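You operate a simulated robot arm through the tools that you are given. There is no shell and no other tool. Be economical: measure what you need, move in short steps, check, and stop when the job is done.

You run a simulated two-armed robot. Do the job below in one go: nothing can be reset, and whatever is moved stays where it is left.

## Task
Pick up the box from the taped area of the wooden table with one hand, pass it to the other hand and put it on the clear corner of the steel bench. Set down upright: box.
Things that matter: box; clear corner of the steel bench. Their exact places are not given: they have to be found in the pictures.

It is judged by the outcome, as a careful person would: the job done as asked, and still so three seconds after it is handed in. It fails if anything else is knocked over, pushed out of place, dropped, spilled or broken.

## Robot
Two 7-joint arms with two-finger parallel grippers on one trunk, on a base that drives. Base frame: it is fixed to the floor where the robot stands at the start and does not move with it; the origin is under the middle of the robot, x ahead of it, y to its left, z up; the surface under the hand at the start is at about z = 0.91. Readings come in m, degrees, newtons and seconds.
The left shoulder is at the start at [0.07, 0.163, 1.125], the right one opposite. With the tool pointing down near the work surface each hand reaches from about 0.38 to 0.88 m from the robot's upright axis, wherever it stands, measured 20 degrees to its own side. Places, roughly: clear corner of the steel bench (22x22 cm) [-3.24, -0.7, 0.8]. Payload 3.43 kg a hand.
The tool frame of a hand sits at the grasp point between the pads (the TCP): z along the fingers, y along the line on which they close. The tips reach 0.034 m beyond it. The gripper opens to 0.128 m. The fingers are 0.024 m wide and 0.012 m thick; the gripper's body (0.048 by 0.13 m) begins 0.096 m behind the TCP.
Orientation is that of the tool frame in the base frame, as a unit quaternion [x, y, z, w]. With the fingers straight down and closing along the base's y, the tool's x points along the base's -x, its y along +y and its z along -z.

## Interface
- The arms move only by the tool send_rows. It takes "left_commands", "right_commands" or both (then of equal length, played together; a hand with none holds still); each is a list of rows, each a list of 3 entries, a list of its own where there are three numbers: the shift along the tool's x, y, z in m, then the turn, a rotation vector about the tool's x, y, z in degrees, then the gripper command, from -1 (shut) to 1 (fully open), values between in proportion. In form: [[[x, y, z], [rx, ry, rz], grip], ...]. A call has 1 to 8 rows; each row is the pose to reach, as a shift and turn from the pose commanded when the call began, along the tool's axes at that moment. A row lasts 0.2 s, in which the tool goes at most 0.05 m and 8.6 degrees; a call with a longer step from one row to the next is refused whole, and so is a gripper value outside its range. A pose out of reach is approached as far as the arm can. The call stops where the force on the tool passes 40 N (or 10 N more than at its start, if that is more) or the arm is blocked; 0.2 s more then pass. Each finger travels about 0.153 m/s and halts on what it meets, pressing with about 36 N; the grip force reading is that of the motor and also rises with nothing between the fingers. The clock runs only during rows and for 0.2 s after the last one: add rows that repeat a pose to give the fingers time. It gives the time, the measured TCP pose, the force on the tool (base axes), the opening and the grip force at its end, in the units of the frame above (readings bear some noise), with the torque about the TCP (base axes, N m) and any sound that the robot's microphone picked up.
- Cameras (640 x 400 px; columns grow to the right, rows downward): "scene" is now at [0.1343, 0.0306, 1.3592]; the picture's right is [0.32, -0.95, 0.00], its down [-0.47, -0.16, -0.87] and it looks along [0.82, 0.28, -0.50] (base axes); focal length 287 px, centre (320, 200). "left" rides on the left gripper at [0.076, 0.011, -0.16] in its tool frame; the picture's right is [-0.15, 0.99, 0.00], its down [-0.88, -0.13, -0.46] and it looks along [-0.45, -0.07, 0.89] (tool axes); focal length 234 px, centre (320, 200). "right" rides on the right gripper at [0.076, -0.011, -0.16] in its tool frame; the picture's right is [0.15, 0.99, 0.00], its down [-0.88, 0.13, -0.46] and it looks along [-0.45, 0.07, 0.89] (tool axes); focal length 234 px, centre (320, 200).
- snapshot(camera): a new picture of that camera. The clock stands still meanwhile.
- lift_body(by): slides the trunk up (or, below 0, down) by that many m; the arms and the scene camera ride with it, the base frame stays. It gives what a move gives, with no picture.
- base_move(legs): drives the robot by 1 to 6 legs, each [ahead, left, turn to the left] in m, m and degrees, along the robot's own axes; the way and the turn of a leg run together, so that a leg with both is an arc; at most 1.5 m and 180 degrees a leg. The arms and the cameras ride along, it lands a little off, and it stops where it bumps. It gives what a move gives.
- head_to(pan, tilt): turns the head with the scene camera to pan (to the left, within 86 degrees either way) and tilt (down, from -29 to 69), counted from straight ahead of the robot. It gives what a move gives.
- locate(camera, pixels): there is no depth. For up to 12 entries [column, row, z] of the newest picture of that camera ("zoom" is the newest enlarged one), the place [x, y] in the base frame at which the ray of that pixel passes the height z, good to about 0.003 m. The clock stands still meanwhile.
- zoom(camera, box): a new picture of the part [left, top, right, bottom] of that camera's present view, enlarged. The clock stands still meanwhile.
- job_done(): hands the job in; it is judged then, once.

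Go step by step. Measure first, check grasps and placings, and put right what went wrong. The budget is 80 turns and 58 pictures, counting those below and the enlarged ones. Unless the task says otherwise, let go and move clear before handing in, and close with one line.

The tools are called after "Call:" by a JSON object that holds its "fn" and its "kwargs". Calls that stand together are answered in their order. send_rows: Moves the arms, as the interface text tells. Its arguments: {"type":"object","properties":{"left_commands":{"type":"array","items":{"type":"array"}},"right_commands":{"type":"array","items":{"type":"array"}}},"required":[]} The other tools are called the same way: lift_body (by) slides the trunk up or down; base_move (legs) drives the base; head_to (pan, tilt) turns the head that bears the scene camera; snapshot (camera) takes a picture; locate (camera, pixels) gives the place at which the rays of pixels pass given heights; zoom (camera, box) takes an enlarged picture of a part of a camera's view; job_done () hands the job in.

At the start:

```text
time: 0.0
left_ee_pos: [0.5051, 0.5158, 1.1232]
left_ee_rot: [-0.001, 1.0, 0.001, 0.0]
left_force: [0.5, -0.4, 1.0]
left_torque: [0.0, -0.04, -0.02]
left_opening: 0.1282
left_grip_force: 0.1
right_ee_pos: [0.4379, -0.0499, 1.2053]
right_ee_rot: [0.0, 1.0, 0.0, 0.0]
right_force: [0.5, -0.2, 0.1]
right_torque: [0.01, 0.02, 0.02]
right_opening: 0.128
right_grip_force: 0.1
trunk travel left (down, up): [-0.6, 0.34]
robot x, y, heading: [-0.0013, 0.0013, 0.1]
head pan, tilt: [18.8, 30.1]
```

scene: 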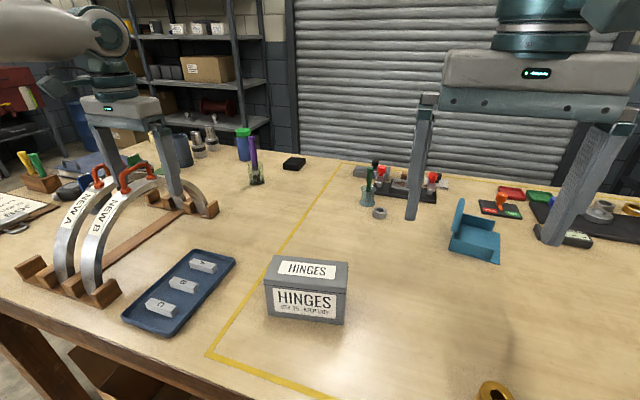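
right: 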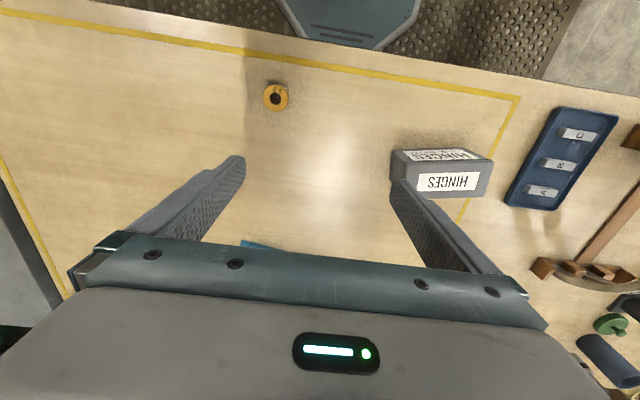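
left: 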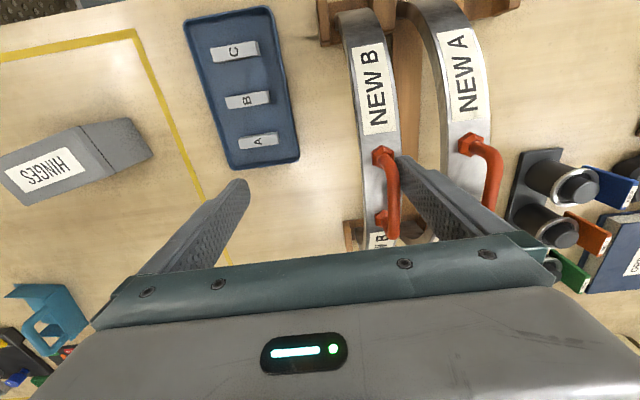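

The box labelled HINGES sits at about (305,290) in the scene picture, inside the yellow tape. I'll enlarge it to measure it.

Call:
{"fn": "zoom", "kwargs": {"camera": "scene", "box": [225, 230, 385, 330]}}

Call:
{"fn": "zoom", "kwargs": {"camera": "right", "box": [360, 110, 520, 210]}}

```text
4.00 times, centred on (305, 280) of scene
```

zoom: 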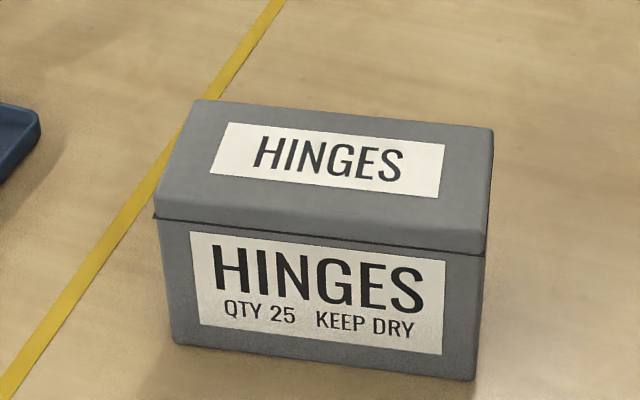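

```text
4.00 times, centred on (440, 160) of right
```

zoom: 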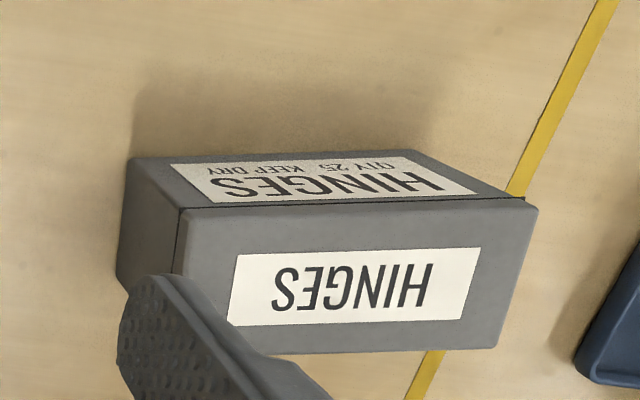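

The box's corners are clear in the enlarged view. I'll locate its base and top at a few heights.

Call:
{"fn": "locate", "kwargs": {"camera": "scene", "pixels": [[268.5, 316, 0.91], [343, 325, 0.91], [264, 284, 0.99], [346, 292.5, 0.99], [274, 255, 1.0], [348, 262.5, 1.0], [274, 255, 0.99], [348, 262.5, 0.99], [274, 255, 0.98], [348, 262.5, 0.98], [264, 284, 0.98], [346, 292.5, 0.98]]}}

Call:
{"fn": "locate", "kwargs": {"camera": "right", "pixels": [[494.5, 162, 0.99], [484.5, 197, 0.99], [405, 161, 0.99], [494.5, 162, 0.98], [484.5, 197, 0.98], [391, 150, 0.91], [405, 161, 0.98], [494.5, 162, 1.0], [484.5, 197, 1.0], [389, 180, 0.91]]}}

```text
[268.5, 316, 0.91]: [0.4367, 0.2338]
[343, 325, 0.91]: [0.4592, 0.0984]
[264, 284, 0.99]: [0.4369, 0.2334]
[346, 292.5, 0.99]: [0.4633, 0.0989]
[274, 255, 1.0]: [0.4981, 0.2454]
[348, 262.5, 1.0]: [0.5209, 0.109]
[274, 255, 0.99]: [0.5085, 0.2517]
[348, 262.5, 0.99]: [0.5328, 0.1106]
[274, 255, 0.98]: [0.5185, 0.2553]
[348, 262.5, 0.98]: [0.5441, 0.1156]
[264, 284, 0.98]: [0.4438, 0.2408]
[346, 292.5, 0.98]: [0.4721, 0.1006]
```

```text
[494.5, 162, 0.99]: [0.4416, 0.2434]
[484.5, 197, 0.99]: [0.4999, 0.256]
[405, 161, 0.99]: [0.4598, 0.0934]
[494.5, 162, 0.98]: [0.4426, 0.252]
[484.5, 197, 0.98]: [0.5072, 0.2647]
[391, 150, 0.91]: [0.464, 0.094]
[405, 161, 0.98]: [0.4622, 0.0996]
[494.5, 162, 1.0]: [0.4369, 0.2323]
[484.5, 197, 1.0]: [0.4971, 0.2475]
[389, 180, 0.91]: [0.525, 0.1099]
```

The base and top rays agree: the box is about 0.137 × 0.062 × 0.09 m, centred near (0.479, 0.171), with its top at z≈1.0 and its long axis about 10° off base y. The left hand will pick near the left end, and the right hand will take it later with a tilted grip. I'll rise and turn both hands now.

Call:
{"fn": "send_rows", "kwargs": {"left_commands": [[[0, 0, -0.045], [0, 0, 8], 1], [[0, 0, -0.09], [0, 0, 16], 1], [[0.005, -0.045, -0.09], [0, 0, 24], 1], [[0.01, -0.09, -0.09], [0, 0, 32], 1], [[0.015, -0.135, -0.09], [0, 0, 40], 1], [[0.02, -0.18, -0.09], [0, 0, 48], 1], [[0.025, -0.225, -0.09], [0, 0, 56], 1], [[0.03, -0.27, -0.09], [0, 0, 64], 1]], "right_commands": [[[0, -0.025, 0], [0, 0, -8], 1], [[0, -0.05, 0], [0, 0, -16], 1], [[0, -0.075, 0], [0, 0, -24], 1], [[0, -0.1, 0], [0, 0, -32], 1], [[0, -0.125, 0], [0, 0, -40], 1], [[0, -0.15, 0], [0, 0, -48], 1], [[0, -0.175, 0], [0, 0, -56], 1], [[0, -0.2, 0], [0, 0, -64], 1]]}}

```text
time: 1.8
left_ee_pos: [0.4759, 0.2436, 1.2097]
left_ee_rot: [0.531, 0.848, 0.002, -0.001]
left_force: [0.7, 0.1, 0.8]
left_torque: [0.04, -0.04, 0.01]
left_opening: 0.1281
left_grip_force: 0.1
right_ee_pos: [0.4382, -0.2536, 1.2014]
right_ee_rot: [-0.531, 0.848, 0.001, 0.001]
right_force: [0.0, -0.5, 0.0]
right_torque: [0.03, 0.0, 0.01]
right_opening: 0.1277
right_grip_force: 0.1
trunk travel left (down, up): [-0.6, 0.34]
robot x, y, heading: [-0.0002, -0.001, -0.2]
head pan, tilt: [18.8, 30.1]
```

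Both hands turned as asked. I'll finish the yaw and bring the left hand above the left end of the box.

Call:
{"fn": "send_rows", "kwargs": {"left_commands": [[[-0.007, -0.0045, 0.03], [0, 0, 4.05], 1], [[-0.014, -0.009, 0.06], [0, 0, 8.1], 1], [[-0.021, -0.0135, 0.09], [0, 0, 12.15], 1], [[-0.0285, -0.0183, 0.12], [0, 0, 16.2], 1]], "right_commands": [[[0, 0, 0], [0, 0, -6.5], 1], [[0, 0, 0], [0, 0, -13], 1], [[0, 0, 0], [0, 0, -19.5], 1], [[0, 0, 0], [0, 0, -26], 1]]}}

Call:
{"fn": "snapshot", "kwargs": {"camera": "left"}}

Call:
{"fn": "snapshot", "kwargs": {"camera": "scene"}}

```text
time: 2.8
left_ee_pos: [0.4736, 0.211, 1.0892]
left_ee_rot: [0.644, 0.765, -0.001, 0.001]
left_force: [-0.1, 0.6, 0.0]
left_torque: [0.0, 0.03, 0.01]
left_opening: 0.128
left_grip_force: 0.1
right_ee_pos: [0.3793, -0.1983, 1.1751]
right_ee_rot: [-0.706, 0.708, 0.0, 0.001]
right_force: [0.6, -0.3, 0.0]
right_torque: [0.03, 0.02, -0.01]
right_opening: 0.1281
right_grip_force: 0.0
right hand out of reach, approached as far as the arm can: row 1, 2, 3, 4
trunk travel left (down, up): [-0.6, 0.34]
robot x, y, heading: [0.0023, -0.0044, 0.1]
head pan, tilt: [18.8, 30.1]
```

```text
52 pictures are left
```

left: 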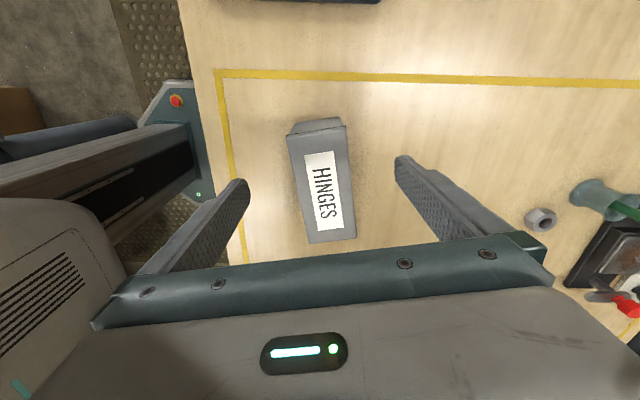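

```text
51 pictures are left
```

scene: 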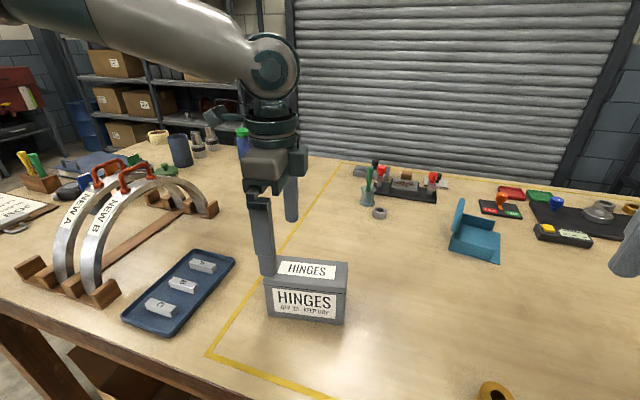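

The left hand is above the box. I'll check the box's pose with this nearer camera.

Call:
{"fn": "zoom", "kwargs": {"camera": "left", "box": [240, 95, 416, 255]}}

Call:
{"fn": "locate", "kwargs": {"camera": "left", "pixels": [[308, 243, 1.0], [356, 238, 1.0], [289, 138, 1.0], [346, 126, 1.0]]}}

```text
2.50 times, centred on (328, 175) of left
```

zoom: 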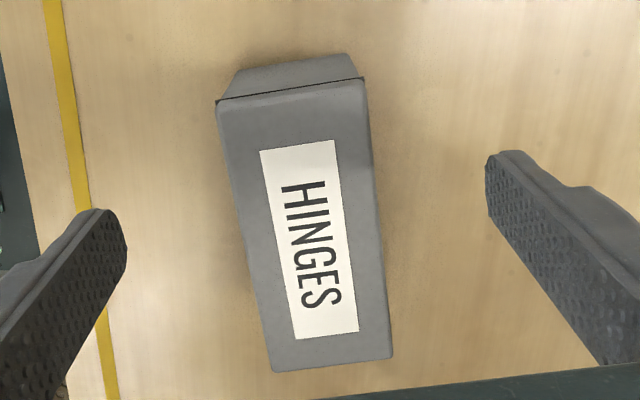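

```text
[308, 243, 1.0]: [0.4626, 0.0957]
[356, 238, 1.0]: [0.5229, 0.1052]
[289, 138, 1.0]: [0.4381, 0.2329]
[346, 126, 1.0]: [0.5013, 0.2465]
```

The left camera confirms the box centre at (0.481, 0.170) with a 9.5° yaw, and the hand is lined up. I'll lower 0.114 m and close.

Call:
{"fn": "send_rows", "kwargs": {"left_commands": [[[0, 0, 0.038], [0, 0, 0], 1], [[0, 0, 0.076], [0, 0, 0], 1], [[0, 0, 0.1], [0, 0, 0], 1], [[0, 0, 0.115], [0, 0, 0], 1], [[0, 0, 0.115], [0, 0, 0], 1]]}}

Call:
{"fn": "send_rows", "kwargs": {"left_commands": [[[0, 0, 0], [0, 0, 0], 0.3], [[0, 0, 0], [0, 0, 0], -0.2], [[0, 0, 0], [0, 0, 0], -1], [[0, 0, 0], [0, 0, 0], -1], [[0, 0, 0], [0, 0, 0], -1]]}}

Call:
{"fn": "snapshot", "kwargs": {"camera": "left"}}

```text
time: 4.0
left_ee_pos: [0.4722, 0.2121, 0.9764]
left_ee_rot: [0.643, 0.766, 0.0, 0.0]
left_force: [0.2, 0.5, 0.2]
left_torque: [-0.01, -0.02, 0.02]
left_opening: 0.1278
left_grip_force: 0.1
right_ee_pos: [0.3783, -0.1975, 1.1762]
right_ee_rot: [-0.706, 0.708, 0.0, 0.0]
right_force: [-0.1, -0.4, -0.2]
right_torque: [0.01, 0.0, 0.01]
right_opening: 0.1278
right_grip_force: 0.0
trunk travel left (down, up): [-0.6, 0.34]
robot x, y, heading: [0.0003, 0.0013, 0.2]
head pan, tilt: [18.8, 30.1]
```

```text
time: 5.2
left_ee_pos: [0.4719, 0.2128, 0.9752]
left_ee_rot: [0.643, 0.766, 0.0, 0.0]
left_force: [-0.6, -1.2, -0.1]
left_torque: [-0.04, -0.1, 0.03]
left_opening: 0.064
left_grip_force: 36.1
right_ee_pos: [0.3793, -0.197, 1.176]
right_ee_rot: [-0.707, 0.708, -0.001, 0.0]
right_force: [0.9, -0.1, -0.2]
right_torque: [-0.01, 0.02, -0.01]
right_opening: 0.1279
right_grip_force: 0.0
trunk travel left (down, up): [-0.6, 0.34]
robot x, y, heading: [0.002, 0.0001, -0.1]
head pan, tilt: [18.8, 30.1]
```

```text
49 pictures are left
```

left: 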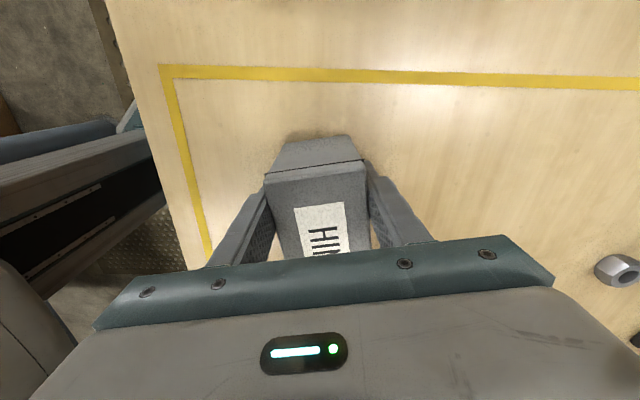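

The fingers closed on 0.064 m with the box between them at (315,190). I'll lift a little and check that the grip holds.

Call:
{"fn": "send_rows", "kwargs": {"left_commands": [[[0, 0, -0.01], [0, 0, 0], -1], [[0, 0, -0.025], [0, 0, 0], -1], [[0, 0, -0.04], [0, 0, 0], -1], [[0, 0, -0.04], [0, 0, 0], -1]]}}

Call:
{"fn": "snapshot", "kwargs": {"camera": "scene"}}

```text
time: 6.2
left_ee_pos: [0.472, 0.2123, 1.0137]
left_ee_rot: [0.645, 0.764, 0.0, 0.0]
left_force: [-0.1, -1.0, -6.5]
left_torque: [0.28, 0.04, -0.02]
left_opening: 0.064
left_grip_force: 36.3
right_ee_pos: [0.378, -0.1961, 1.1755]
right_ee_rot: [-0.707, 0.707, -0.001, 0.0]
right_force: [-0.5, -0.7, -1.2]
right_torque: [-0.05, 0.01, 0.03]
right_opening: 0.128
right_grip_force: 0.0
trunk travel left (down, up): [-0.6, 0.34]
robot x, y, heading: [-0.0022, -0.0008, -0.1]
head pan, tilt: [18.8, 30.1]
```

```text
48 pictures are left
```

scene: 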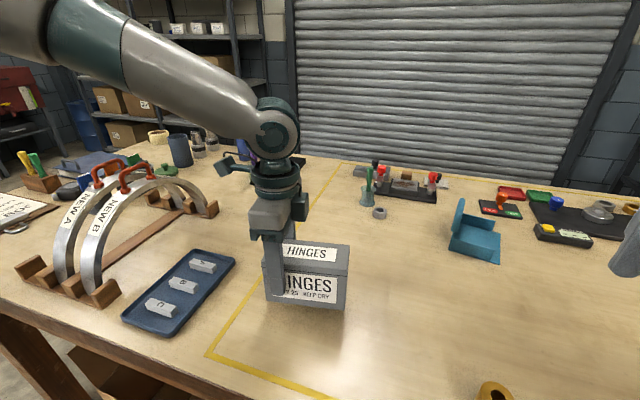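

The box hangs level with a 6.5 N load and 0.28 N m, so the grip holds. I'll raise it to the hand-over place and tilt the right hand 35° towards it.

Call:
{"fn": "send_rows", "kwargs": {"left_commands": [[[-0.01, -0.004, -0.025], [0, 0, 2], -1], [[-0.02, -0.008, -0.05], [0, 0, 4], -1], [[-0.03, -0.012, -0.075], [0, 0, 6], -1], [[-0.04, -0.016, -0.1], [0, 0, 8], -1], [[-0.057, -0.022, -0.13], [0, 0, 9.8], -1]], "right_commands": [[[0, 0, 0], [0, -7, 0], 1], [[0, 0, 0], [0, -14, 0], 1], [[0, 0, 0], [0, -21, 0], 1], [[0, 0, 0], [0, -28, 0], 1], [[0, 0, 0], [0, -35, 0], 1]]}}

Call:
{"fn": "snapshot", "kwargs": {"camera": "scene"}}

```text
time: 7.4
left_ee_pos: [0.4612, 0.1509, 1.1454]
left_ee_rot: [0.707, 0.707, 0.0, -0.001]
left_force: [1.2, 0.2, -6.5]
left_torque: [0.35, -0.02, -0.01]
left_opening: 0.0638
left_grip_force: 36.0
right_ee_pos: [0.3783, -0.197, 1.1741]
right_ee_rot: [-0.674, 0.675, 0.213, 0.213]
right_force: [0.4, 0.6, -0.5]
right_torque: [0.05, -0.02, 0.03]
right_opening: 0.1278
right_grip_force: 0.0
trunk travel left (down, up): [-0.6, 0.34]
robot x, y, heading: [0.0016, -0.0007, -0.1]
head pan, tilt: [18.8, 30.1]
```

```text
47 pictures are left
```

scene: 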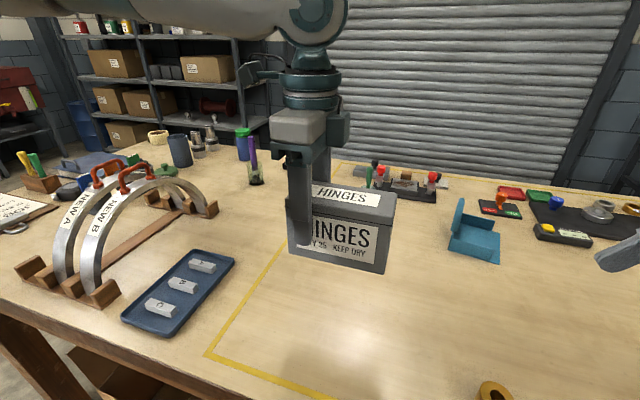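

The right hand reached its tilt at (0.378, -0.197, 1.174), and the box centre is now about (0.461, 0.108) with its top at 1.17. I'll move the right hand to a waiting pose 0.15 m back along its fingers.

Call:
{"fn": "send_rows", "kwargs": {"right_commands": [[[-0.038, -0.014, 0.0083], [0, 0, 0], 1], [[-0.0755, -0.028, 0.0166], [0, 0, 0], 1], [[-0.1133, -0.0415, 0.025], [0, 0, 0], 1], [[-0.151, -0.055, 0.0332], [0, 0, 0], 1], [[-0.189, -0.069, 0.0415], [0, 0, 0], 1], [[-0.2266, -0.083, 0.0498], [0, 0, 0], 1]]}}

Call:
{"fn": "snapshot", "kwargs": {"camera": "right"}}

Call:
{"fn": "snapshot", "kwargs": {"camera": "scene"}}

```text
time: 8.8
left_ee_pos: [0.46, 0.1542, 1.1437]
left_ee_rot: [0.706, 0.708, -0.001, 0.001]
left_force: [0.4, 1.4, -7.4]
left_torque: [0.24, -0.02, -0.02]
left_opening: 0.0638
left_grip_force: 36.0
right_ee_pos: [0.4607, 0.0197, 1.2627]
right_ee_rot: [-0.674, 0.675, 0.212, 0.213]
right_force: [0.4, 0.5, 0.7]
right_torque: [-0.04, 0.04, -0.01]
right_opening: 0.128
right_grip_force: 0.1
trunk travel left (down, up): [-0.6, 0.34]
robot x, y, heading: [-0.002, -0.0027, -0.2]
head pan, tilt: [18.8, 30.1]
```

```text
46 pictures are left
```

right: 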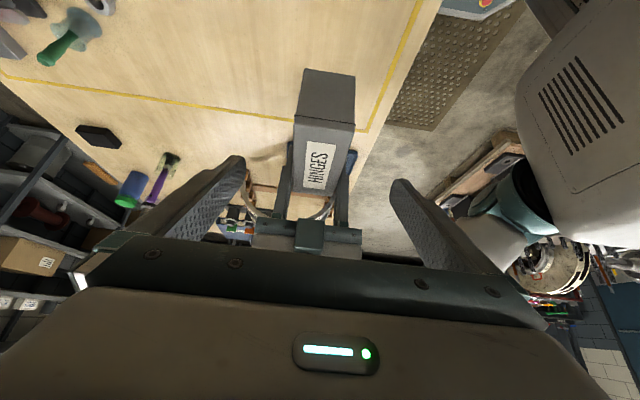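

```text
45 pictures are left
```

scene: 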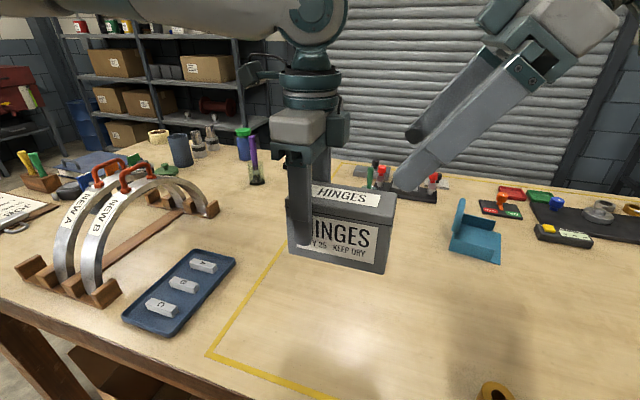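

The right hand is at the waiting pose and sees the box end at (325,120). I'll check the box's near top corners for alignment.

Call:
{"fn": "locate", "kwargs": {"camera": "right", "pixels": [[295, 116, 1.17], [355, 127, 1.17], [304, 70, 1.08], [355, 76, 1.08], [340, 193, 1.17]]}}

Call:
{"fn": "locate", "kwargs": {"camera": "scene", "pixels": [[397, 192, 1.17], [393, 222, 1.17], [380, 274, 1.08]]}}

```text
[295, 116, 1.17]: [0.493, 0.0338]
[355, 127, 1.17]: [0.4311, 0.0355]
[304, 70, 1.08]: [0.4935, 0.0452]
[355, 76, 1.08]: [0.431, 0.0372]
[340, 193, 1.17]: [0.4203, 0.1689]
```

```text
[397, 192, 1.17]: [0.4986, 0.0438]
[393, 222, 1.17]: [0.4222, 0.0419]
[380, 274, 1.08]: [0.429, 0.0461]
```

The box is centred at x≈0.462 with its end at y≈0.042, which lines up with the right hand. I'll advance along the fingers.

Call:
{"fn": "send_rows", "kwargs": {"right_commands": [[[0, 0, 0.035], [0, 0, 0], 1], [[0, 0, 0.07], [0, 0, 0], 1], [[0, 0, 0.105], [0, 0, 0], 1], [[0, 0, 0.13], [0, 0, 0], 1], [[0.001, 0, 0.148], [0, 0, 0], 1], [[0.001, 0, 0.148], [0, 0, 0], 1]]}}

Call:
{"fn": "snapshot", "kwargs": {"camera": "scene"}}

Call:
{"fn": "snapshot", "kwargs": {"camera": "right"}}

```text
time: 10.2
left_ee_pos: [0.4602, 0.1517, 1.1454]
left_ee_rot: [0.707, 0.708, 0.0, 0.0]
left_force: [0.4, 0.1, -7.1]
left_torque: [0.28, 0.03, 0.04]
left_opening: 0.0638
left_grip_force: 35.5
right_ee_pos: [0.4615, 0.1016, 1.1418]
right_ee_rot: [0.675, -0.674, -0.213, -0.212]
right_force: [-0.2, 0.5, 0.3]
right_torque: [0.0, -0.01, 0.0]
right_opening: 0.1279
right_grip_force: 0.1
trunk travel left (down, up): [-0.6, 0.34]
robot x, y, heading: [0.0011, -0.0001, -0.1]
head pan, tilt: [18.8, 30.1]
```

```text
44 pictures are left
```

scene: 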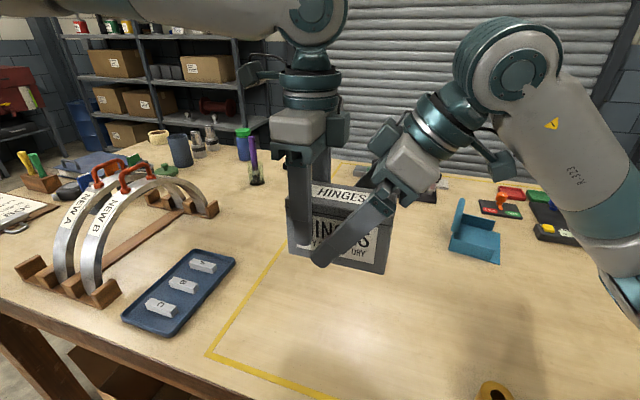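

```text
43 pictures are left
```

right: 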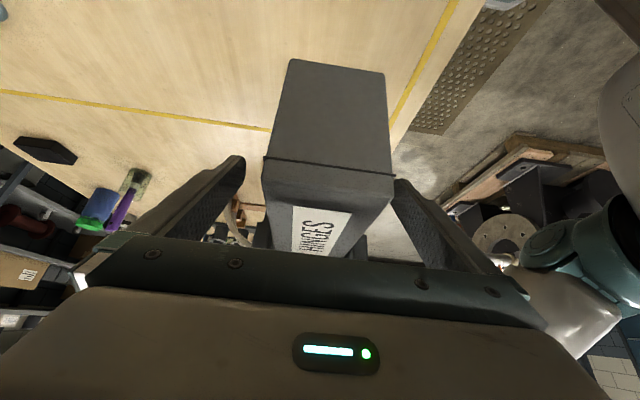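

The right fingers straddle the box, clear of the left fingers. I'll close the right hand while the left keeps holding.

Call:
{"fn": "send_rows", "kwargs": {"right_commands": [[[0, 0, 0], [0, 0, 0], 0.4], [[0, 0, 0], [0, 0, 0], 0.1], [[0, 0, 0], [0, 0, 0], -0.3], [[0, 0, 0], [0, 0, 0], -1], [[0, 0, 0], [0, 0, 0], -1], [[0, 0, 0], [0, 0, 0], -1]]}}

Call:
{"fn": "snapshot", "kwargs": {"camera": "scene"}}

```text
time: 11.6
left_ee_pos: [0.4604, 0.1523, 1.1449]
left_ee_rot: [0.707, 0.707, 0.001, 0.0]
left_force: [-6.5, 1.6, -5.1]
left_torque: [0.0, -0.52, -0.93]
left_opening: 0.0639
left_grip_force: 36.5
right_ee_pos: [0.4616, 0.1014, 1.1413]
right_ee_rot: [-0.674, 0.675, 0.213, 0.212]
right_force: [6.7, -1.4, -1.5]
right_torque: [0.27, 0.51, 0.59]
right_opening: 0.0638
right_grip_force: 35.5
trunk travel left (down, up): [-0.6, 0.34]
robot x, y, heading: [-0.0003, 0.0039, 0.0]
head pan, tilt: [18.8, 30.1]
```

```text
42 pictures are left
```

scene: 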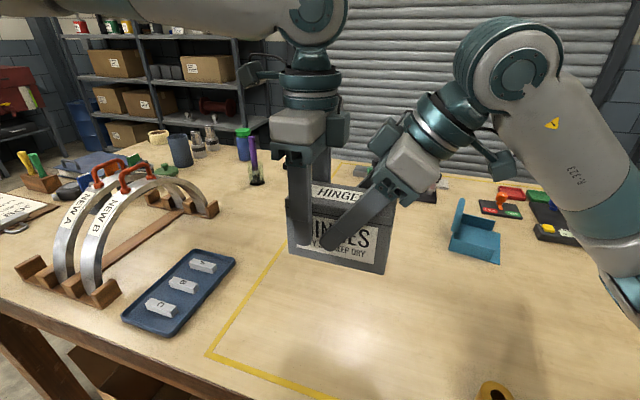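

Both hands grip 0.064 m. I'll open the left fingers and then raise the left hand straight up.

Call:
{"fn": "send_rows", "kwargs": {"left_commands": [[[0, 0, 0], [0, 0, 0], 0.3], [[0, 0, 0], [0, 0, 0], 0.6], [[0, 0, 0], [0, 0, 0], 0.8], [[0, 0, -0.03], [0, 0, 0], 0.8], [[0, 0, -0.07], [0, 0, 0], 0.8], [[0, 0, -0.11], [0, 0, 0], 0.8]]}}

Call:
{"fn": "snapshot", "kwargs": {"camera": "scene"}}

```text
time: 13.0
left_ee_pos: [0.4616, 0.1521, 1.2545]
left_ee_rot: [0.707, 0.707, -0.001, 0.0]
left_force: [0.1, 0.0, -1.4]
left_torque: [-0.01, 0.0, 0.02]
left_opening: 0.1153
left_grip_force: 0.0
right_ee_pos: [0.4619, 0.1019, 1.1415]
right_ee_rot: [-0.674, 0.675, 0.213, 0.213]
right_force: [0.7, 1.8, -0.7]
right_torque: [-0.09, 0.03, 0.01]
right_opening: 0.0641
right_grip_force: 36.4
trunk travel left (down, up): [-0.6, 0.34]
robot x, y, heading: [-0.0008, -0.0005, -0.1]
head pan, tilt: [18.8, 30.1]
```

```text
41 pictures are left
```

scene: 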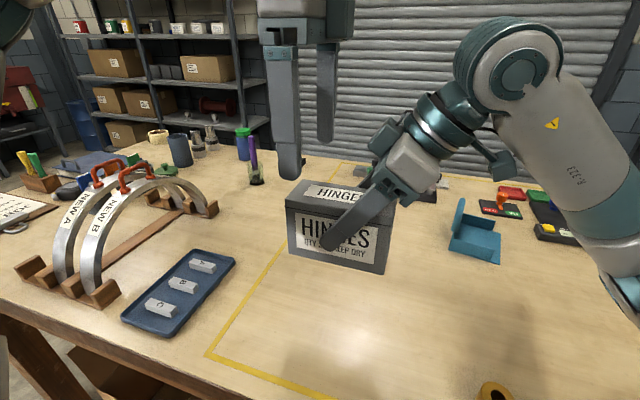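

The left hand is clear and the right hand holds the box level at (340,230). I'll raise it slightly to recheck the load, and look to both sides before driving.

Call:
{"fn": "send_rows", "kwargs": {"right_commands": [[[0, 0, -0.015], [0, 0, 0], -1], [[0, 0, -0.03], [0, 0, 0], -1], [[0, 0, -0.03], [0, 0, 0], -1]], "left_commands": [[[0.03, 0, -0.02], [0, 0, 0], 0.8], [[0.06, 0, -0.02], [0, 0, 0], 0.8], [[0.1, 0, -0.02], [0, 0, 0], 0.8]]}}

Call:
{"fn": "head_to", "kwargs": {"pan": 86, "tilt": 25}}

Call:
{"fn": "snapshot", "kwargs": {"camera": "scene"}}

Call:
{"fn": "head_to", "kwargs": {"pan": -86, "tilt": 25}}

Call:
{"fn": "snapshot", "kwargs": {"camera": "scene"}}

```text
time: 13.8
left_ee_pos: [0.461, 0.2545, 1.2741]
left_ee_rot: [0.707, 0.707, 0.0, 0.001]
left_force: [-0.6, 0.8, -0.2]
left_torque: [-0.02, 0.02, -0.02]
left_opening: 0.1155
left_grip_force: 0.1
right_ee_pos: [0.46, 0.0873, 1.1661]
right_ee_rot: [-0.674, 0.675, 0.212, 0.212]
right_force: [-0.6, -0.2, -6.6]
right_torque: [-0.1, -0.04, -0.02]
right_opening: 0.0639
right_grip_force: 36.0
trunk travel left (down, up): [-0.6, 0.34]
robot x, y, heading: [-0.0007, -0.0003, 0.1]
head pan, tilt: [18.8, 30.1]
```

```text
time: 15.2
left_ee_pos: [0.4612, 0.2507, 1.2733]
left_ee_rot: [0.707, 0.708, -0.001, 0.0]
left_force: [0.4, 0.9, -0.6]
left_torque: [-0.01, -0.03, 0.02]
left_opening: 0.1152
left_grip_force: 0.1
right_ee_pos: [0.4605, 0.0841, 1.1663]
right_ee_rot: [0.675, -0.674, -0.213, -0.211]
right_force: [0.4, 0.0, -7.0]
right_torque: [-0.02, -0.01, 0.01]
right_opening: 0.0639
right_grip_force: 36.0
trunk travel left (down, up): [-0.6, 0.34]
robot x, y, heading: [0.0033, -0.001, 0.1]
head pan, tilt: [85.9, 25.0]
```

```text
40 pictures are left
```

scene: 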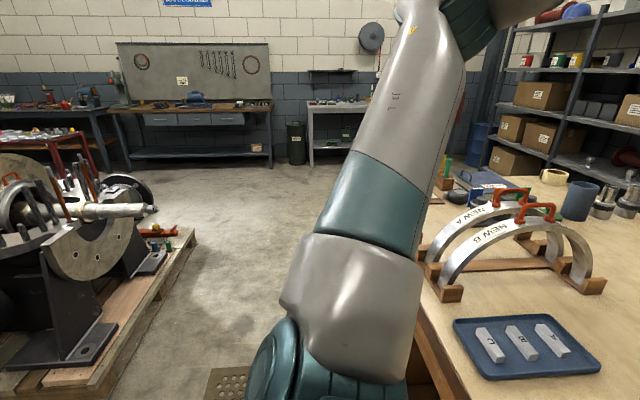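

```text
time: 17.8
left_ee_pos: [0.462, 0.2514, 1.2739]
left_ee_rot: [0.706, 0.708, 0.0, 0.001]
left_force: [0.1, 0.1, -0.2]
left_torque: [0.02, 0.0, 0.01]
left_opening: 0.1153
left_grip_force: 0.0
right_ee_pos: [0.4609, 0.0841, 1.1674]
right_ee_rot: [0.675, -0.674, -0.213, -0.211]
right_force: [0.2, 0.6, -6.3]
right_torque: [-0.08, 0.01, 0.02]
right_opening: 0.0641
right_grip_force: 36.4
trunk travel left (down, up): [-0.6, 0.34]
robot x, y, heading: [0.0026, 0.0005, 0.1]
head pan, tilt: [-85.9, 25.0]
```

```text
39 pictures are left
```

scene: 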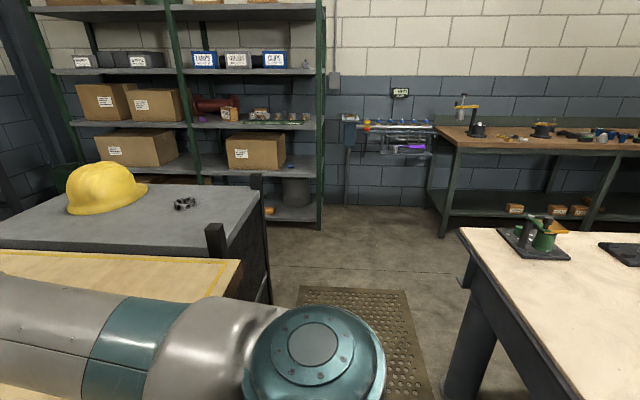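

The right hand carries the full 6.6 N. Obstacles lie behind on both sides: a pallet at left (190,240) and a pale table at right (465,235). I'll locate their edges before backing.

Call:
{"fn": "locate", "kwargs": {"camera": "scene", "pixels": [[460, 230, 0.9], [460, 230, 0.8], [580, 398, 0.8], [640, 235, 0.8], [240, 262, 0.91], [268, 300, 0.5], [470, 398, 0.0], [440, 235, 0.0], [300, 290, 0.0]]}}

Call:
{"fn": "head_to", "kwargs": {"pan": 86, "tilt": 25}}

Call:
{"fn": "zoom", "kwargs": {"camera": "scene", "box": [0, 60, 320, 260]}}

Call:
{"fn": "locate", "kwargs": {"camera": "scene", "pixels": [[195, 230, 0.1], [90, 398, 0.1], [148, 300, 0.1], [155, 210, 0.6], [130, 170, 0.0], [270, 160, 0.0]]}}

```text
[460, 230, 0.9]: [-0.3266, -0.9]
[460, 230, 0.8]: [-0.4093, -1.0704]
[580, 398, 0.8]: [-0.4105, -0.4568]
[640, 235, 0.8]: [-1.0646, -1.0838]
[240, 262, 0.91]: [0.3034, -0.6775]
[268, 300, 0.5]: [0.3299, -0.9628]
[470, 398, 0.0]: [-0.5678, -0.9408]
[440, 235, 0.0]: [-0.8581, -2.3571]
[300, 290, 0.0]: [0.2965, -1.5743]
```

```text
time: 20.4
left_ee_pos: [0.462, 0.2517, 1.2745]
left_ee_rot: [0.706, 0.708, 0.0, -0.001]
left_force: [-0.3, -0.6, -0.5]
left_torque: [0.01, 0.01, -0.03]
left_opening: 0.1151
left_grip_force: 0.1
right_ee_pos: [0.4621, 0.0845, 1.1666]
right_ee_rot: [0.675, -0.674, -0.213, -0.212]
right_force: [-0.1, 0.2, -6.3]
right_torque: [-0.04, -0.01, 0.02]
right_opening: 0.064
right_grip_force: 35.7
trunk travel left (down, up): [-0.6, 0.34]
robot x, y, heading: [0.001, -0.0023, 0.1]
head pan, tilt: [85.9, 25.0]
```

```text
2.00 times, centred on (160, 160) of scene
```

zoom: 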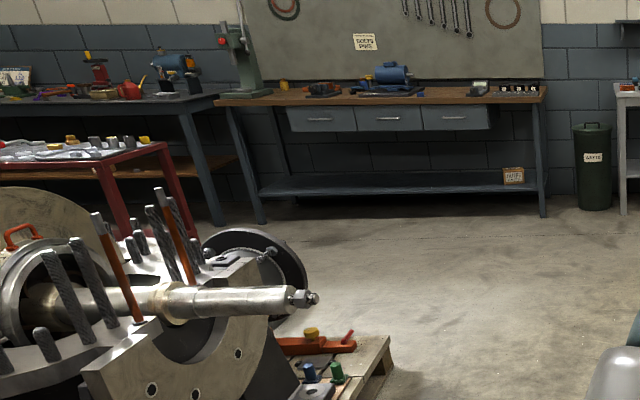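

```text
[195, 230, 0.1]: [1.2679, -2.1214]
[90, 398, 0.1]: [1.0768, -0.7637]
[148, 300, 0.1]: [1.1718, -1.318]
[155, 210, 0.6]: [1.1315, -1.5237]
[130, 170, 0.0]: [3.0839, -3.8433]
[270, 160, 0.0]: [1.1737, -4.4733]
```

Locating in the scene used the older picture, so I'll use the enlarged one for the pallet. I also want a steeper look along the right rear.

Call:
{"fn": "locate", "kwargs": {"camera": "zoom", "pixels": [[390, 337, 0.12], [345, 400, 0.12], [318, 298, 0.6], [262, 222, 0], [545, 215, 0], [225, 225, 0], [165, 148, 0.9], [200, 238, 0.5]]}}

Call:
{"fn": "head_to", "kwargs": {"pan": -86, "tilt": 60}}

Call:
{"fn": "snapshot", "kwargs": {"camera": "scene"}}

Call:
{"fn": "head_to", "kwargs": {"pan": 86, "tilt": 60}}

Call:
{"fn": "snapshot", "kwargs": {"camera": "scene"}}

```text
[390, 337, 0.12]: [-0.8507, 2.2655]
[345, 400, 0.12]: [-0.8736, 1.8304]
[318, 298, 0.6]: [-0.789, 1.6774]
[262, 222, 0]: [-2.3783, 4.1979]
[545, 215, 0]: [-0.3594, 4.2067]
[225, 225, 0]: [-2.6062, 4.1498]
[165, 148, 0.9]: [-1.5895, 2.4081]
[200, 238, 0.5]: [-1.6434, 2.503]
```

```text
time: 23.0
left_ee_pos: [0.4617, 0.2519, 1.2755]
left_ee_rot: [0.706, 0.708, -0.001, -0.001]
left_force: [0.1, -0.7, -0.1]
left_torque: [-0.02, 0.0, -0.05]
left_opening: 0.1151
left_grip_force: 0.2
right_ee_pos: [0.461, 0.085, 1.1665]
right_ee_rot: [0.675, -0.674, -0.213, -0.212]
right_force: [0.7, -0.4, -5.3]
right_torque: [-0.04, -0.02, 0.03]
right_opening: 0.064
right_grip_force: 35.9
trunk travel left (down, up): [-0.6, 0.34]
robot x, y, heading: [0.002, 0.0035, 0.1]
head pan, tilt: [-85.9, 60.0]
```

```text
37 pictures are left
```

scene: 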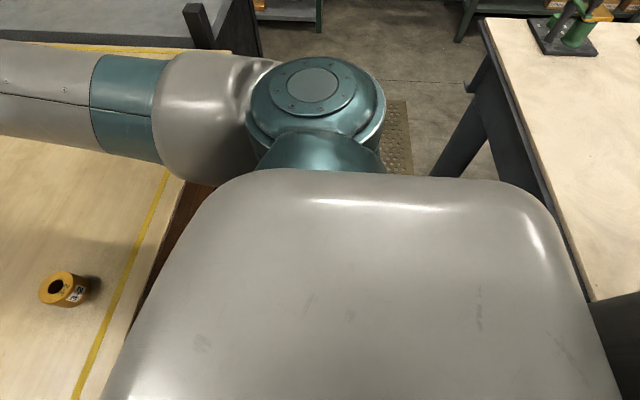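

```text
time: 25.6
left_ee_pos: [0.4611, 0.2512, 1.2742]
left_ee_rot: [0.706, 0.708, 0.0, -0.001]
left_force: [0.5, 0.6, 0.5]
left_torque: [0.0, 0.05, 0.0]
left_opening: 0.1152
left_grip_force: 0.1
right_ee_pos: [0.4602, 0.0864, 1.1656]
right_ee_rot: [0.675, -0.674, -0.213, -0.212]
right_force: [-0.2, -0.3, -6.8]
right_torque: [-0.05, 0.0, -0.01]
right_opening: 0.0639
right_grip_force: 35.7
trunk travel left (down, up): [-0.6, 0.34]
robot x, y, heading: [-0.0031, -0.0006, -0.0]
head pan, tilt: [85.9, 60.0]
```

```text
36 pictures are left
```

scene: 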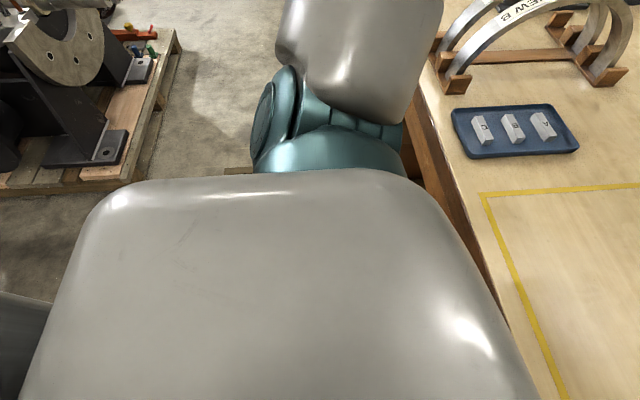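

There's a gap behind between the pallet on the left and the pale table on the right. I'll measure it.

Call:
{"fn": "locate", "kwargs": {"camera": "scene", "pixels": [[178, 35, 0.12], [132, 190, 0.0], [5, 193, 0.0], [140, 170, 0.12], [50, 305, 0.8], [0, 292, 0.8], [50, 305, 0.0], [0, 292, 0.0], [445, 250, 0.91]]}}

Call:
{"fn": "head_to", "kwargs": {"pan": -86, "tilt": 69}}

Call:
{"fn": "snapshot", "kwargs": {"camera": "scene"}}

```text
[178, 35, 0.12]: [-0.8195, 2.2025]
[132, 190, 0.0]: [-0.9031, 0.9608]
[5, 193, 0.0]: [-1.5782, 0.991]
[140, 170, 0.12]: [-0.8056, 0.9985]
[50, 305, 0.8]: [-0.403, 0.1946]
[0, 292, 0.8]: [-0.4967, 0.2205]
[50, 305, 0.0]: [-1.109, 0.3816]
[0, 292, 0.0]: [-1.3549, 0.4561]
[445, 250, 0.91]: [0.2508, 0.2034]
```

```text
time: 28.2
left_ee_pos: [0.4621, 0.2516, 1.2749]
left_ee_rot: [0.707, 0.708, 0.0, -0.001]
left_force: [-0.1, -1.0, 0.2]
left_torque: [-0.01, 0.02, 0.06]
left_opening: 0.1152
left_grip_force: 0.0
right_ee_pos: [0.4613, 0.085, 1.1668]
right_ee_rot: [0.675, -0.674, -0.213, -0.212]
right_force: [-0.5, -0.6, -6.5]
right_torque: [-0.07, -0.02, 0.0]
right_opening: 0.0637
right_grip_force: 36.1
trunk travel left (down, up): [-0.6, 0.34]
robot x, y, heading: [-0.0002, -0.002, 0.2]
head pan, tilt: [-85.9, 68.8]
```

```text
35 pictures are left
```

scene: 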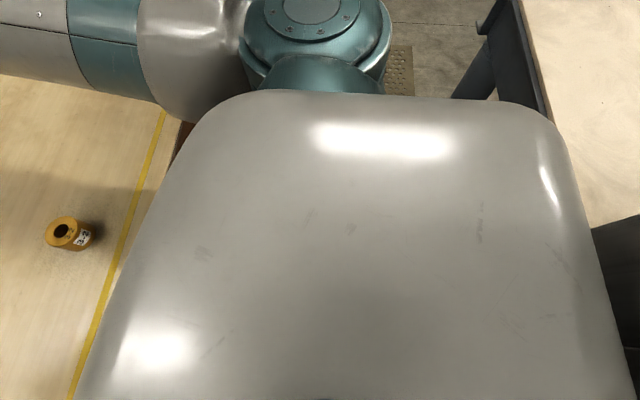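

A dark object stands right behind the robot next to the pale table's end, so I need a better rear view. I'll raise the trunk so that the hands and box clear everything on the table, then turn left partway and look back.

Call:
{"fn": "locate", "kwargs": {"camera": "scene", "pixels": [[592, 228, 0.85], [640, 215, 0.85], [545, 105, 0.85], [637, 380, 0.85], [592, 228, 0.8]]}}

Call:
{"fn": "lift_body", "kwargs": {"by": 0.25}}

Call:
{"fn": "base_move", "kwargs": {"legs": [[0, 0, 30]]}}

Call:
{"fn": "head_to", "kwargs": {"pan": 86, "tilt": 45}}

Call:
{"fn": "snapshot", "kwargs": {"camera": "scene"}}

```text
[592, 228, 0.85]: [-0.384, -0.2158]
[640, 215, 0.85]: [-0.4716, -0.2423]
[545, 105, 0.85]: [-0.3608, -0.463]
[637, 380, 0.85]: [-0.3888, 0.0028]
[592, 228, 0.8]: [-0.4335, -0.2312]
```

```text
time: 30.8
left_ee_pos: [0.4613, 0.252, 1.5253]
left_ee_rot: [0.706, 0.708, 0.0, 0.0]
left_force: [0.5, 0.4, 0.7]
left_torque: [-0.01, 0.0, 0.01]
left_opening: 0.1154
left_grip_force: 0.1
right_ee_pos: [0.4619, 0.085, 1.4172]
right_ee_rot: [0.675, -0.674, -0.214, -0.212]
right_force: [0.2, -0.2, -6.8]
right_torque: [-0.03, -0.01, -0.01]
right_opening: 0.0637
right_grip_force: 36.4
trunk travel left (down, up): [-0.85, 0.09]
robot x, y, heading: [-0.0012, -0.0017, -0.0]
head pan, tilt: [-85.9, 68.8]
```

```text
time: 32.6
left_ee_pos: [0.275, 0.4448, 1.5248]
left_ee_rot: [0.501, 0.866, 0.0, -0.001]
left_force: [-0.5, -0.6, 0.4]
left_torque: [-0.02, -0.01, 0.02]
left_opening: 0.1153
left_grip_force: 0.1
right_ee_pos: [0.3572, 0.3005, 1.4167]
right_ee_rot: [0.825, -0.478, -0.261, -0.151]
right_force: [0.0, -1.1, -6.8]
right_torque: [-0.06, -0.02, -0.02]
right_opening: 0.0639
right_grip_force: 35.8
trunk travel left (down, up): [-0.85, 0.09]
robot x, y, heading: [-0.0011, -0.0015, 29.6]
head pan, tilt: [-85.9, 68.8]
```

```text
time: 35.2
left_ee_pos: [0.2744, 0.4469, 1.521]
left_ee_rot: [0.501, 0.866, 0.0, -0.001]
left_force: [-0.3, -0.4, 0.8]
left_torque: [0.01, -0.01, -0.01]
left_opening: 0.1153
left_grip_force: 0.1
right_ee_pos: [0.3558, 0.3016, 1.4134]
right_ee_rot: [0.824, -0.479, -0.261, -0.152]
right_force: [0.3, -0.1, -7.7]
right_torque: [-0.03, -0.03, 0.04]
right_opening: 0.064
right_grip_force: 35.9
trunk travel left (down, up): [-0.85, 0.09]
robot x, y, heading: [-0.0044, 0.0023, 29.7]
head pan, tilt: [85.9, 45.0]
```

```text
34 pictures are left
```

scene: 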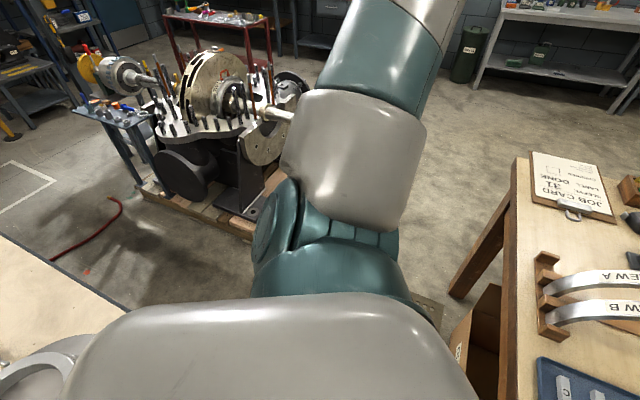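

The turn was clear. The view shows the pallet, a red hose on the floor at (85,245), the pale table's edge at lower left, and the yard behind. I'll measure these.

Call:
{"fn": "locate", "kwargs": {"camera": "scene", "pixels": [[125, 303, 0.85], [0, 236, 0.85], [140, 192, 0.1], [248, 242, 0.0], [120, 205, 0], [50, 262, 0], [88, 272, 0.0], [160, 175, 0.3], [520, 160, 0.91], [450, 295, 0.0], [420, 300, 0.0], [55, 180, 0.0]]}}

Call:
{"fn": "base_move", "kwargs": {"legs": [[0, 0, 40]]}}

Call:
{"fn": "head_to", "kwargs": {"pan": 86, "tilt": 40}}

Call:
{"fn": "snapshot", "kwargs": {"camera": "scene"}}

```text
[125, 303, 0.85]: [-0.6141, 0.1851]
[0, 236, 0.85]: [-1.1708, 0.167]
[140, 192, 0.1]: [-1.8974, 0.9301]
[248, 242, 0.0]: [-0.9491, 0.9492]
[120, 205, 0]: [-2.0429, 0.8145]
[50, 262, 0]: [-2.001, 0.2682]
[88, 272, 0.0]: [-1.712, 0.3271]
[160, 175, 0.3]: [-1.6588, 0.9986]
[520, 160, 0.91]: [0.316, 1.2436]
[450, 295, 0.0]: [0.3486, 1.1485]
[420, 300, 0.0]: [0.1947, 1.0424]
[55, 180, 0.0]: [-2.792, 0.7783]
```

```text
time: 37.5
left_ee_pos: [-0.0789, 0.5188, 1.5223]
left_ee_rot: [0.174, 0.985, 0.0, -0.001]
left_force: [0.3, -0.3, -1.0]
left_torque: [0.04, -0.04, 0.0]
left_opening: 0.1153
left_grip_force: 0.3
right_ee_pos: [0.0783, 0.4603, 1.4142]
right_ee_rot: [0.939, -0.166, -0.296, -0.052]
right_force: [0.7, 0.0, -6.9]
right_torque: [-0.02, -0.03, -0.01]
right_opening: 0.0638
right_grip_force: 35.9
trunk travel left (down, up): [-0.85, 0.09]
robot x, y, heading: [-0.0022, 0.0004, 69.9]
head pan, tilt: [85.9, 45.0]
```

```text
time: 38.2
left_ee_pos: [-0.0788, 0.5185, 1.5194]
left_ee_rot: [0.174, 0.985, 0.0, -0.001]
left_force: [-0.7, -0.7, 0.0]
left_torque: [0.01, 0.02, -0.04]
left_opening: 0.1153
left_grip_force: 0.0
right_ee_pos: [0.0784, 0.4601, 1.4091]
right_ee_rot: [0.939, -0.166, -0.296, -0.052]
right_force: [0.0, 0.6, -7.6]
right_torque: [-0.01, -0.07, -0.04]
right_opening: 0.0638
right_grip_force: 35.9
trunk travel left (down, up): [-0.85, 0.09]
robot x, y, heading: [-0.0022, 0.0001, 69.9]
head pan, tilt: [85.9, 40.0]
```

```text
33 pictures are left
```

scene: 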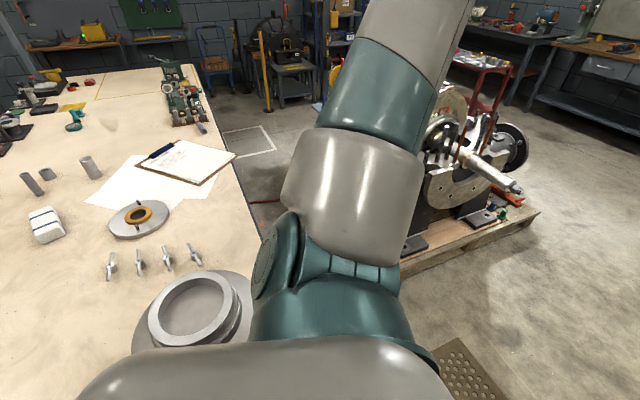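

A large pale table runs away behind the robot, with a yellow-outlined patch at its far end near (125,85). I'll check whether that is the target corner and measure the corridor.

Call:
{"fn": "locate", "kwargs": {"camera": "scene", "pixels": [[105, 72, 0.8], [98, 98, 0.8], [160, 68, 0.8], [192, 62, 0.8], [245, 205, 0.8], [540, 212, 0.1], [405, 270, 0.0], [250, 200, 0.0], [275, 150, 0.0], [225, 135, 0], [10, 75, 0.8], [200, 120, 0.8]]}}

Call:
{"fn": "zoom", "kwargs": {"camera": "scene", "box": [0, 20, 320, 220]}}

```text
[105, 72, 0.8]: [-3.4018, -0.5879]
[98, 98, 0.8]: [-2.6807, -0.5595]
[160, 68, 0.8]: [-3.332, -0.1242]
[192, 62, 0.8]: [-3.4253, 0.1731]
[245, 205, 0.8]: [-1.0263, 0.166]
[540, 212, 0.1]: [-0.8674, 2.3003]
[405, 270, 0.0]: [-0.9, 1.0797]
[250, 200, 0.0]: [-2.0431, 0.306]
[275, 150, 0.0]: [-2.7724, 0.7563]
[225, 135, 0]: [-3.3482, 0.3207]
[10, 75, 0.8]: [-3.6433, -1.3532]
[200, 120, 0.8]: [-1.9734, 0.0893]
```

```text
2.00 times, centred on (160, 120) of scene
```

zoom: 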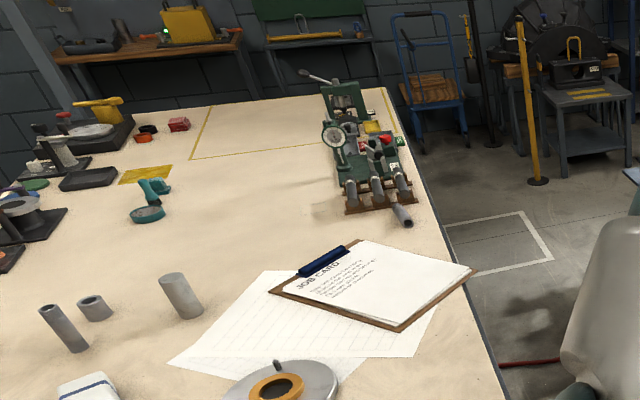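

The pale-topped bench (0.8 m high) spans x −0.4 to −3.4 and y 0.17 to about −1.07, so the target is on its far end. The near corridor is only 0.77 m wide and crossed by the hose, so I'll go round its other side (y < −1.1), where the passage looks about 1.3 m wide. I'll turn that way and look.

Call:
{"fn": "base_move", "kwargs": {"legs": [[0, 0, -80], [0, 0, -80]]}}

Call:
{"fn": "head_to", "kwargs": {"pan": -40, "tilt": 30}}

Call:
{"fn": "snapshot", "kwargs": {"camera": "scene"}}

```text
time: 45.4
left_ee_pos: [0.2533, -0.4606, 1.5177]
left_ee_rot: [1.0, 0.002, 0.0, 0.0]
left_force: [-0.3, -0.1, -0.1]
left_torque: [-0.01, 0.01, 0.01]
left_opening: 0.1152
left_grip_force: 0.1
right_ee_pos: [0.0861, -0.46, 1.4109]
right_ee_rot: [-0.003, 0.954, 0.001, 0.3]
right_force: [1.1, -0.1, -6.6]
right_torque: [0.01, 0.06, -0.01]
right_opening: 0.0639
right_grip_force: 35.6
trunk travel left (down, up): [-0.85, 0.09]
robot x, y, heading: [-0.003, -0.0028, -89.8]
head pan, tilt: [85.9, 40.0]
```

```text
time: 47.5
left_ee_pos: [0.2524, -0.4606, 1.5121]
left_ee_rot: [1.0, 0.002, 0.0, 0.0]
left_force: [-0.6, 0.8, 0.5]
left_torque: [0.02, 0.03, 0.01]
left_opening: 0.1151
left_grip_force: 0.1
right_ee_pos: [0.0852, -0.4618, 1.4054]
right_ee_rot: [-0.002, 0.954, 0.002, 0.3]
right_force: [0.1, 0.6, -7.2]
right_torque: [0.0, 0.04, -0.03]
right_opening: 0.064
right_grip_force: 36.5
trunk travel left (down, up): [-0.85, 0.09]
robot x, y, heading: [0.0028, -0.0, -89.6]
head pan, tilt: [-40.0, 30.0]
```

```text
31 pictures are left
```

scene: 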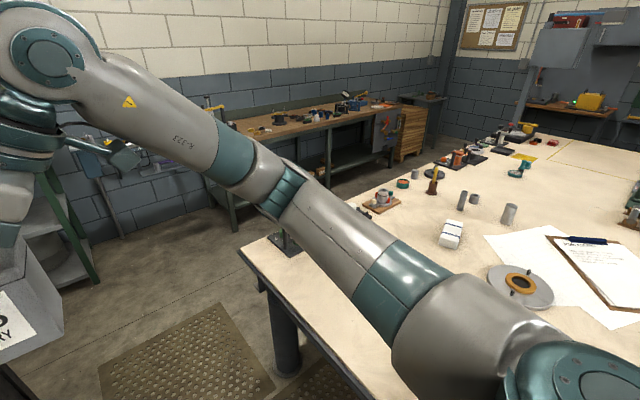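

The passage along the bench's left side is open. I'll measure the corner, the wall-bench legs and the far end.

Call:
{"fn": "locate", "kwargs": {"camera": "scene", "pixels": [[240, 248, 0.8], [430, 165, 0.8], [510, 128, 0.8], [236, 232, 0.0], [328, 187, 0.0], [400, 160, 0.0], [90, 250, 0.0], [115, 238, 0.0], [525, 155, 0.8], [560, 140, 0.8], [548, 160, 0.8], [440, 133, 0.0]]}}

Call:
{"fn": "zoom", "kwargs": {"camera": "scene", "box": [380, 70, 640, 232]}}

```text
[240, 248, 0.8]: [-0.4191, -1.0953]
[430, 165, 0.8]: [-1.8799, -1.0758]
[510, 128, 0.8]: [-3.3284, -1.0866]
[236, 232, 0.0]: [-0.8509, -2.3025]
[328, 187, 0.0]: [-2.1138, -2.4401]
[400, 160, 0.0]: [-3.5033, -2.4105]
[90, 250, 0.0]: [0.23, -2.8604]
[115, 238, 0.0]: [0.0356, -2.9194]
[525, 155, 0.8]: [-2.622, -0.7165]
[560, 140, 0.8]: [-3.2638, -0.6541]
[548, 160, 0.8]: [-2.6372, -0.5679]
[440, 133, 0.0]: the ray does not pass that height
```

```text
2.46 times, centred on (510, 151) of scene
```

zoom: 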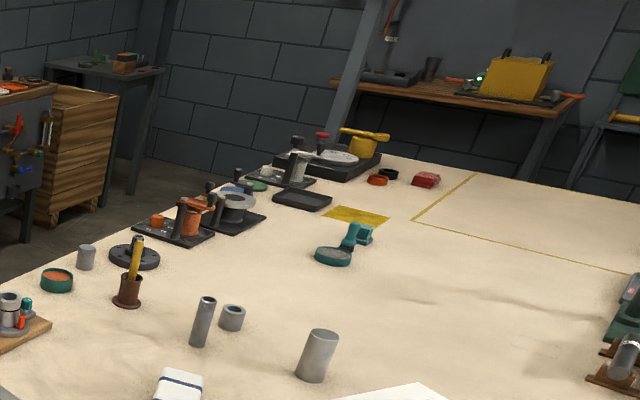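

The passage beside the bench is 1.2 m wide (y −1.09 to −2.35) and clear. I'll drive down the aisle, turn along the passage and go ahead with the trunk still high.

Call:
{"fn": "base_move", "kwargs": {"legs": [[0, -0.05, 0], [0.85, 0, 0], [0.85, 0, 0]]}}

```text
time: 56.6
left_ee_pos: [0.1947, -2.1526, 1.514]
left_ee_rot: [1.0, 0.0, 0.001, 0.001]
left_force: [-0.6, 0.6, 0.1]
left_torque: [-0.02, 0.02, -0.05]
left_opening: 0.1152
left_grip_force: 0.1
right_ee_pos: [0.0274, -2.1533, 1.4065]
right_ee_rot: [0.0, 0.954, -0.001, 0.301]
right_force: [-0.2, -0.5, -7.1]
right_torque: [-0.04, 0.07, -0.05]
right_opening: 0.0637
right_grip_force: 36.1
trunk travel left (down, up): [-0.85, 0.09]
robot x, y, heading: [-0.0589, -1.6915, -89.8]
head pan, tilt: [-40.0, 30.0]
```

The drive went cleanly to (−0.06, −1.69). Next I'll turn right to face along the passage and look.

Call:
{"fn": "base_move", "kwargs": {"legs": [[0, 0, -90]]}}

Call:
{"fn": "head_to", "kwargs": {"pan": -10, "tilt": 30}}

Call:
{"fn": "snapshot", "kwargs": {"camera": "scene"}}

```text
time: 60.8
left_ee_pos: [-0.4936, -1.9491, 1.518]
left_ee_rot: [0.709, -0.706, -0.007, 0.005]
left_force: [-0.3, 1.3, 0.1]
left_torque: [0.03, 0.04, -0.03]
left_opening: 0.1152
left_grip_force: 0.1
right_ee_pos: [-0.4961, -1.7813, 1.4099]
right_ee_rot: [0.672, 0.677, -0.217, 0.206]
right_force: [0.0, 0.1, -6.0]
right_torque: [0.08, -0.01, 0.0]
right_opening: 0.0641
right_grip_force: 35.6
trunk travel left (down, up): [-0.85, 0.09]
robot x, y, heading: [-0.0529, -1.6941, -179.6]
head pan, tilt: [-40.0, 30.0]
```

```text
time: 61.8
left_ee_pos: [-0.4944, -1.9233, 1.5204]
left_ee_rot: [0.708, -0.706, 0.001, 0.011]
left_force: [0.2, -0.4, -0.8]
left_torque: [-0.04, -0.01, 0.02]
left_opening: 0.1152
left_grip_force: 0.0
right_ee_pos: [-0.4969, -1.7569, 1.4094]
right_ee_rot: [0.67, 0.675, -0.222, 0.212]
right_force: [0.2, 0.4, -6.7]
right_torque: [0.04, 0.01, 0.02]
right_opening: 0.0638
right_grip_force: 35.9
trunk travel left (down, up): [-0.85, 0.09]
robot x, y, heading: [-0.0603, -1.6935, -179.9]
head pan, tilt: [-10.0, 30.0]
```

```text
29 pictures are left
```

scene: 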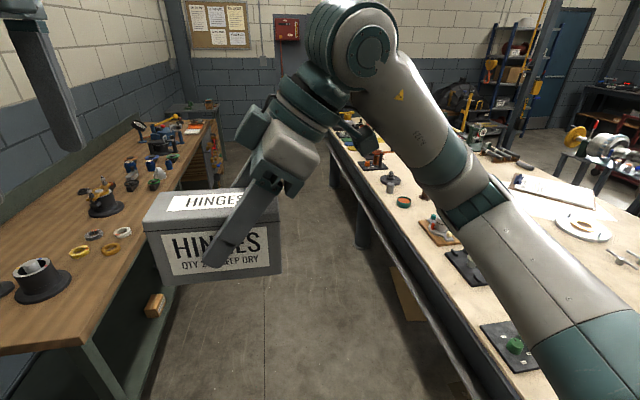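

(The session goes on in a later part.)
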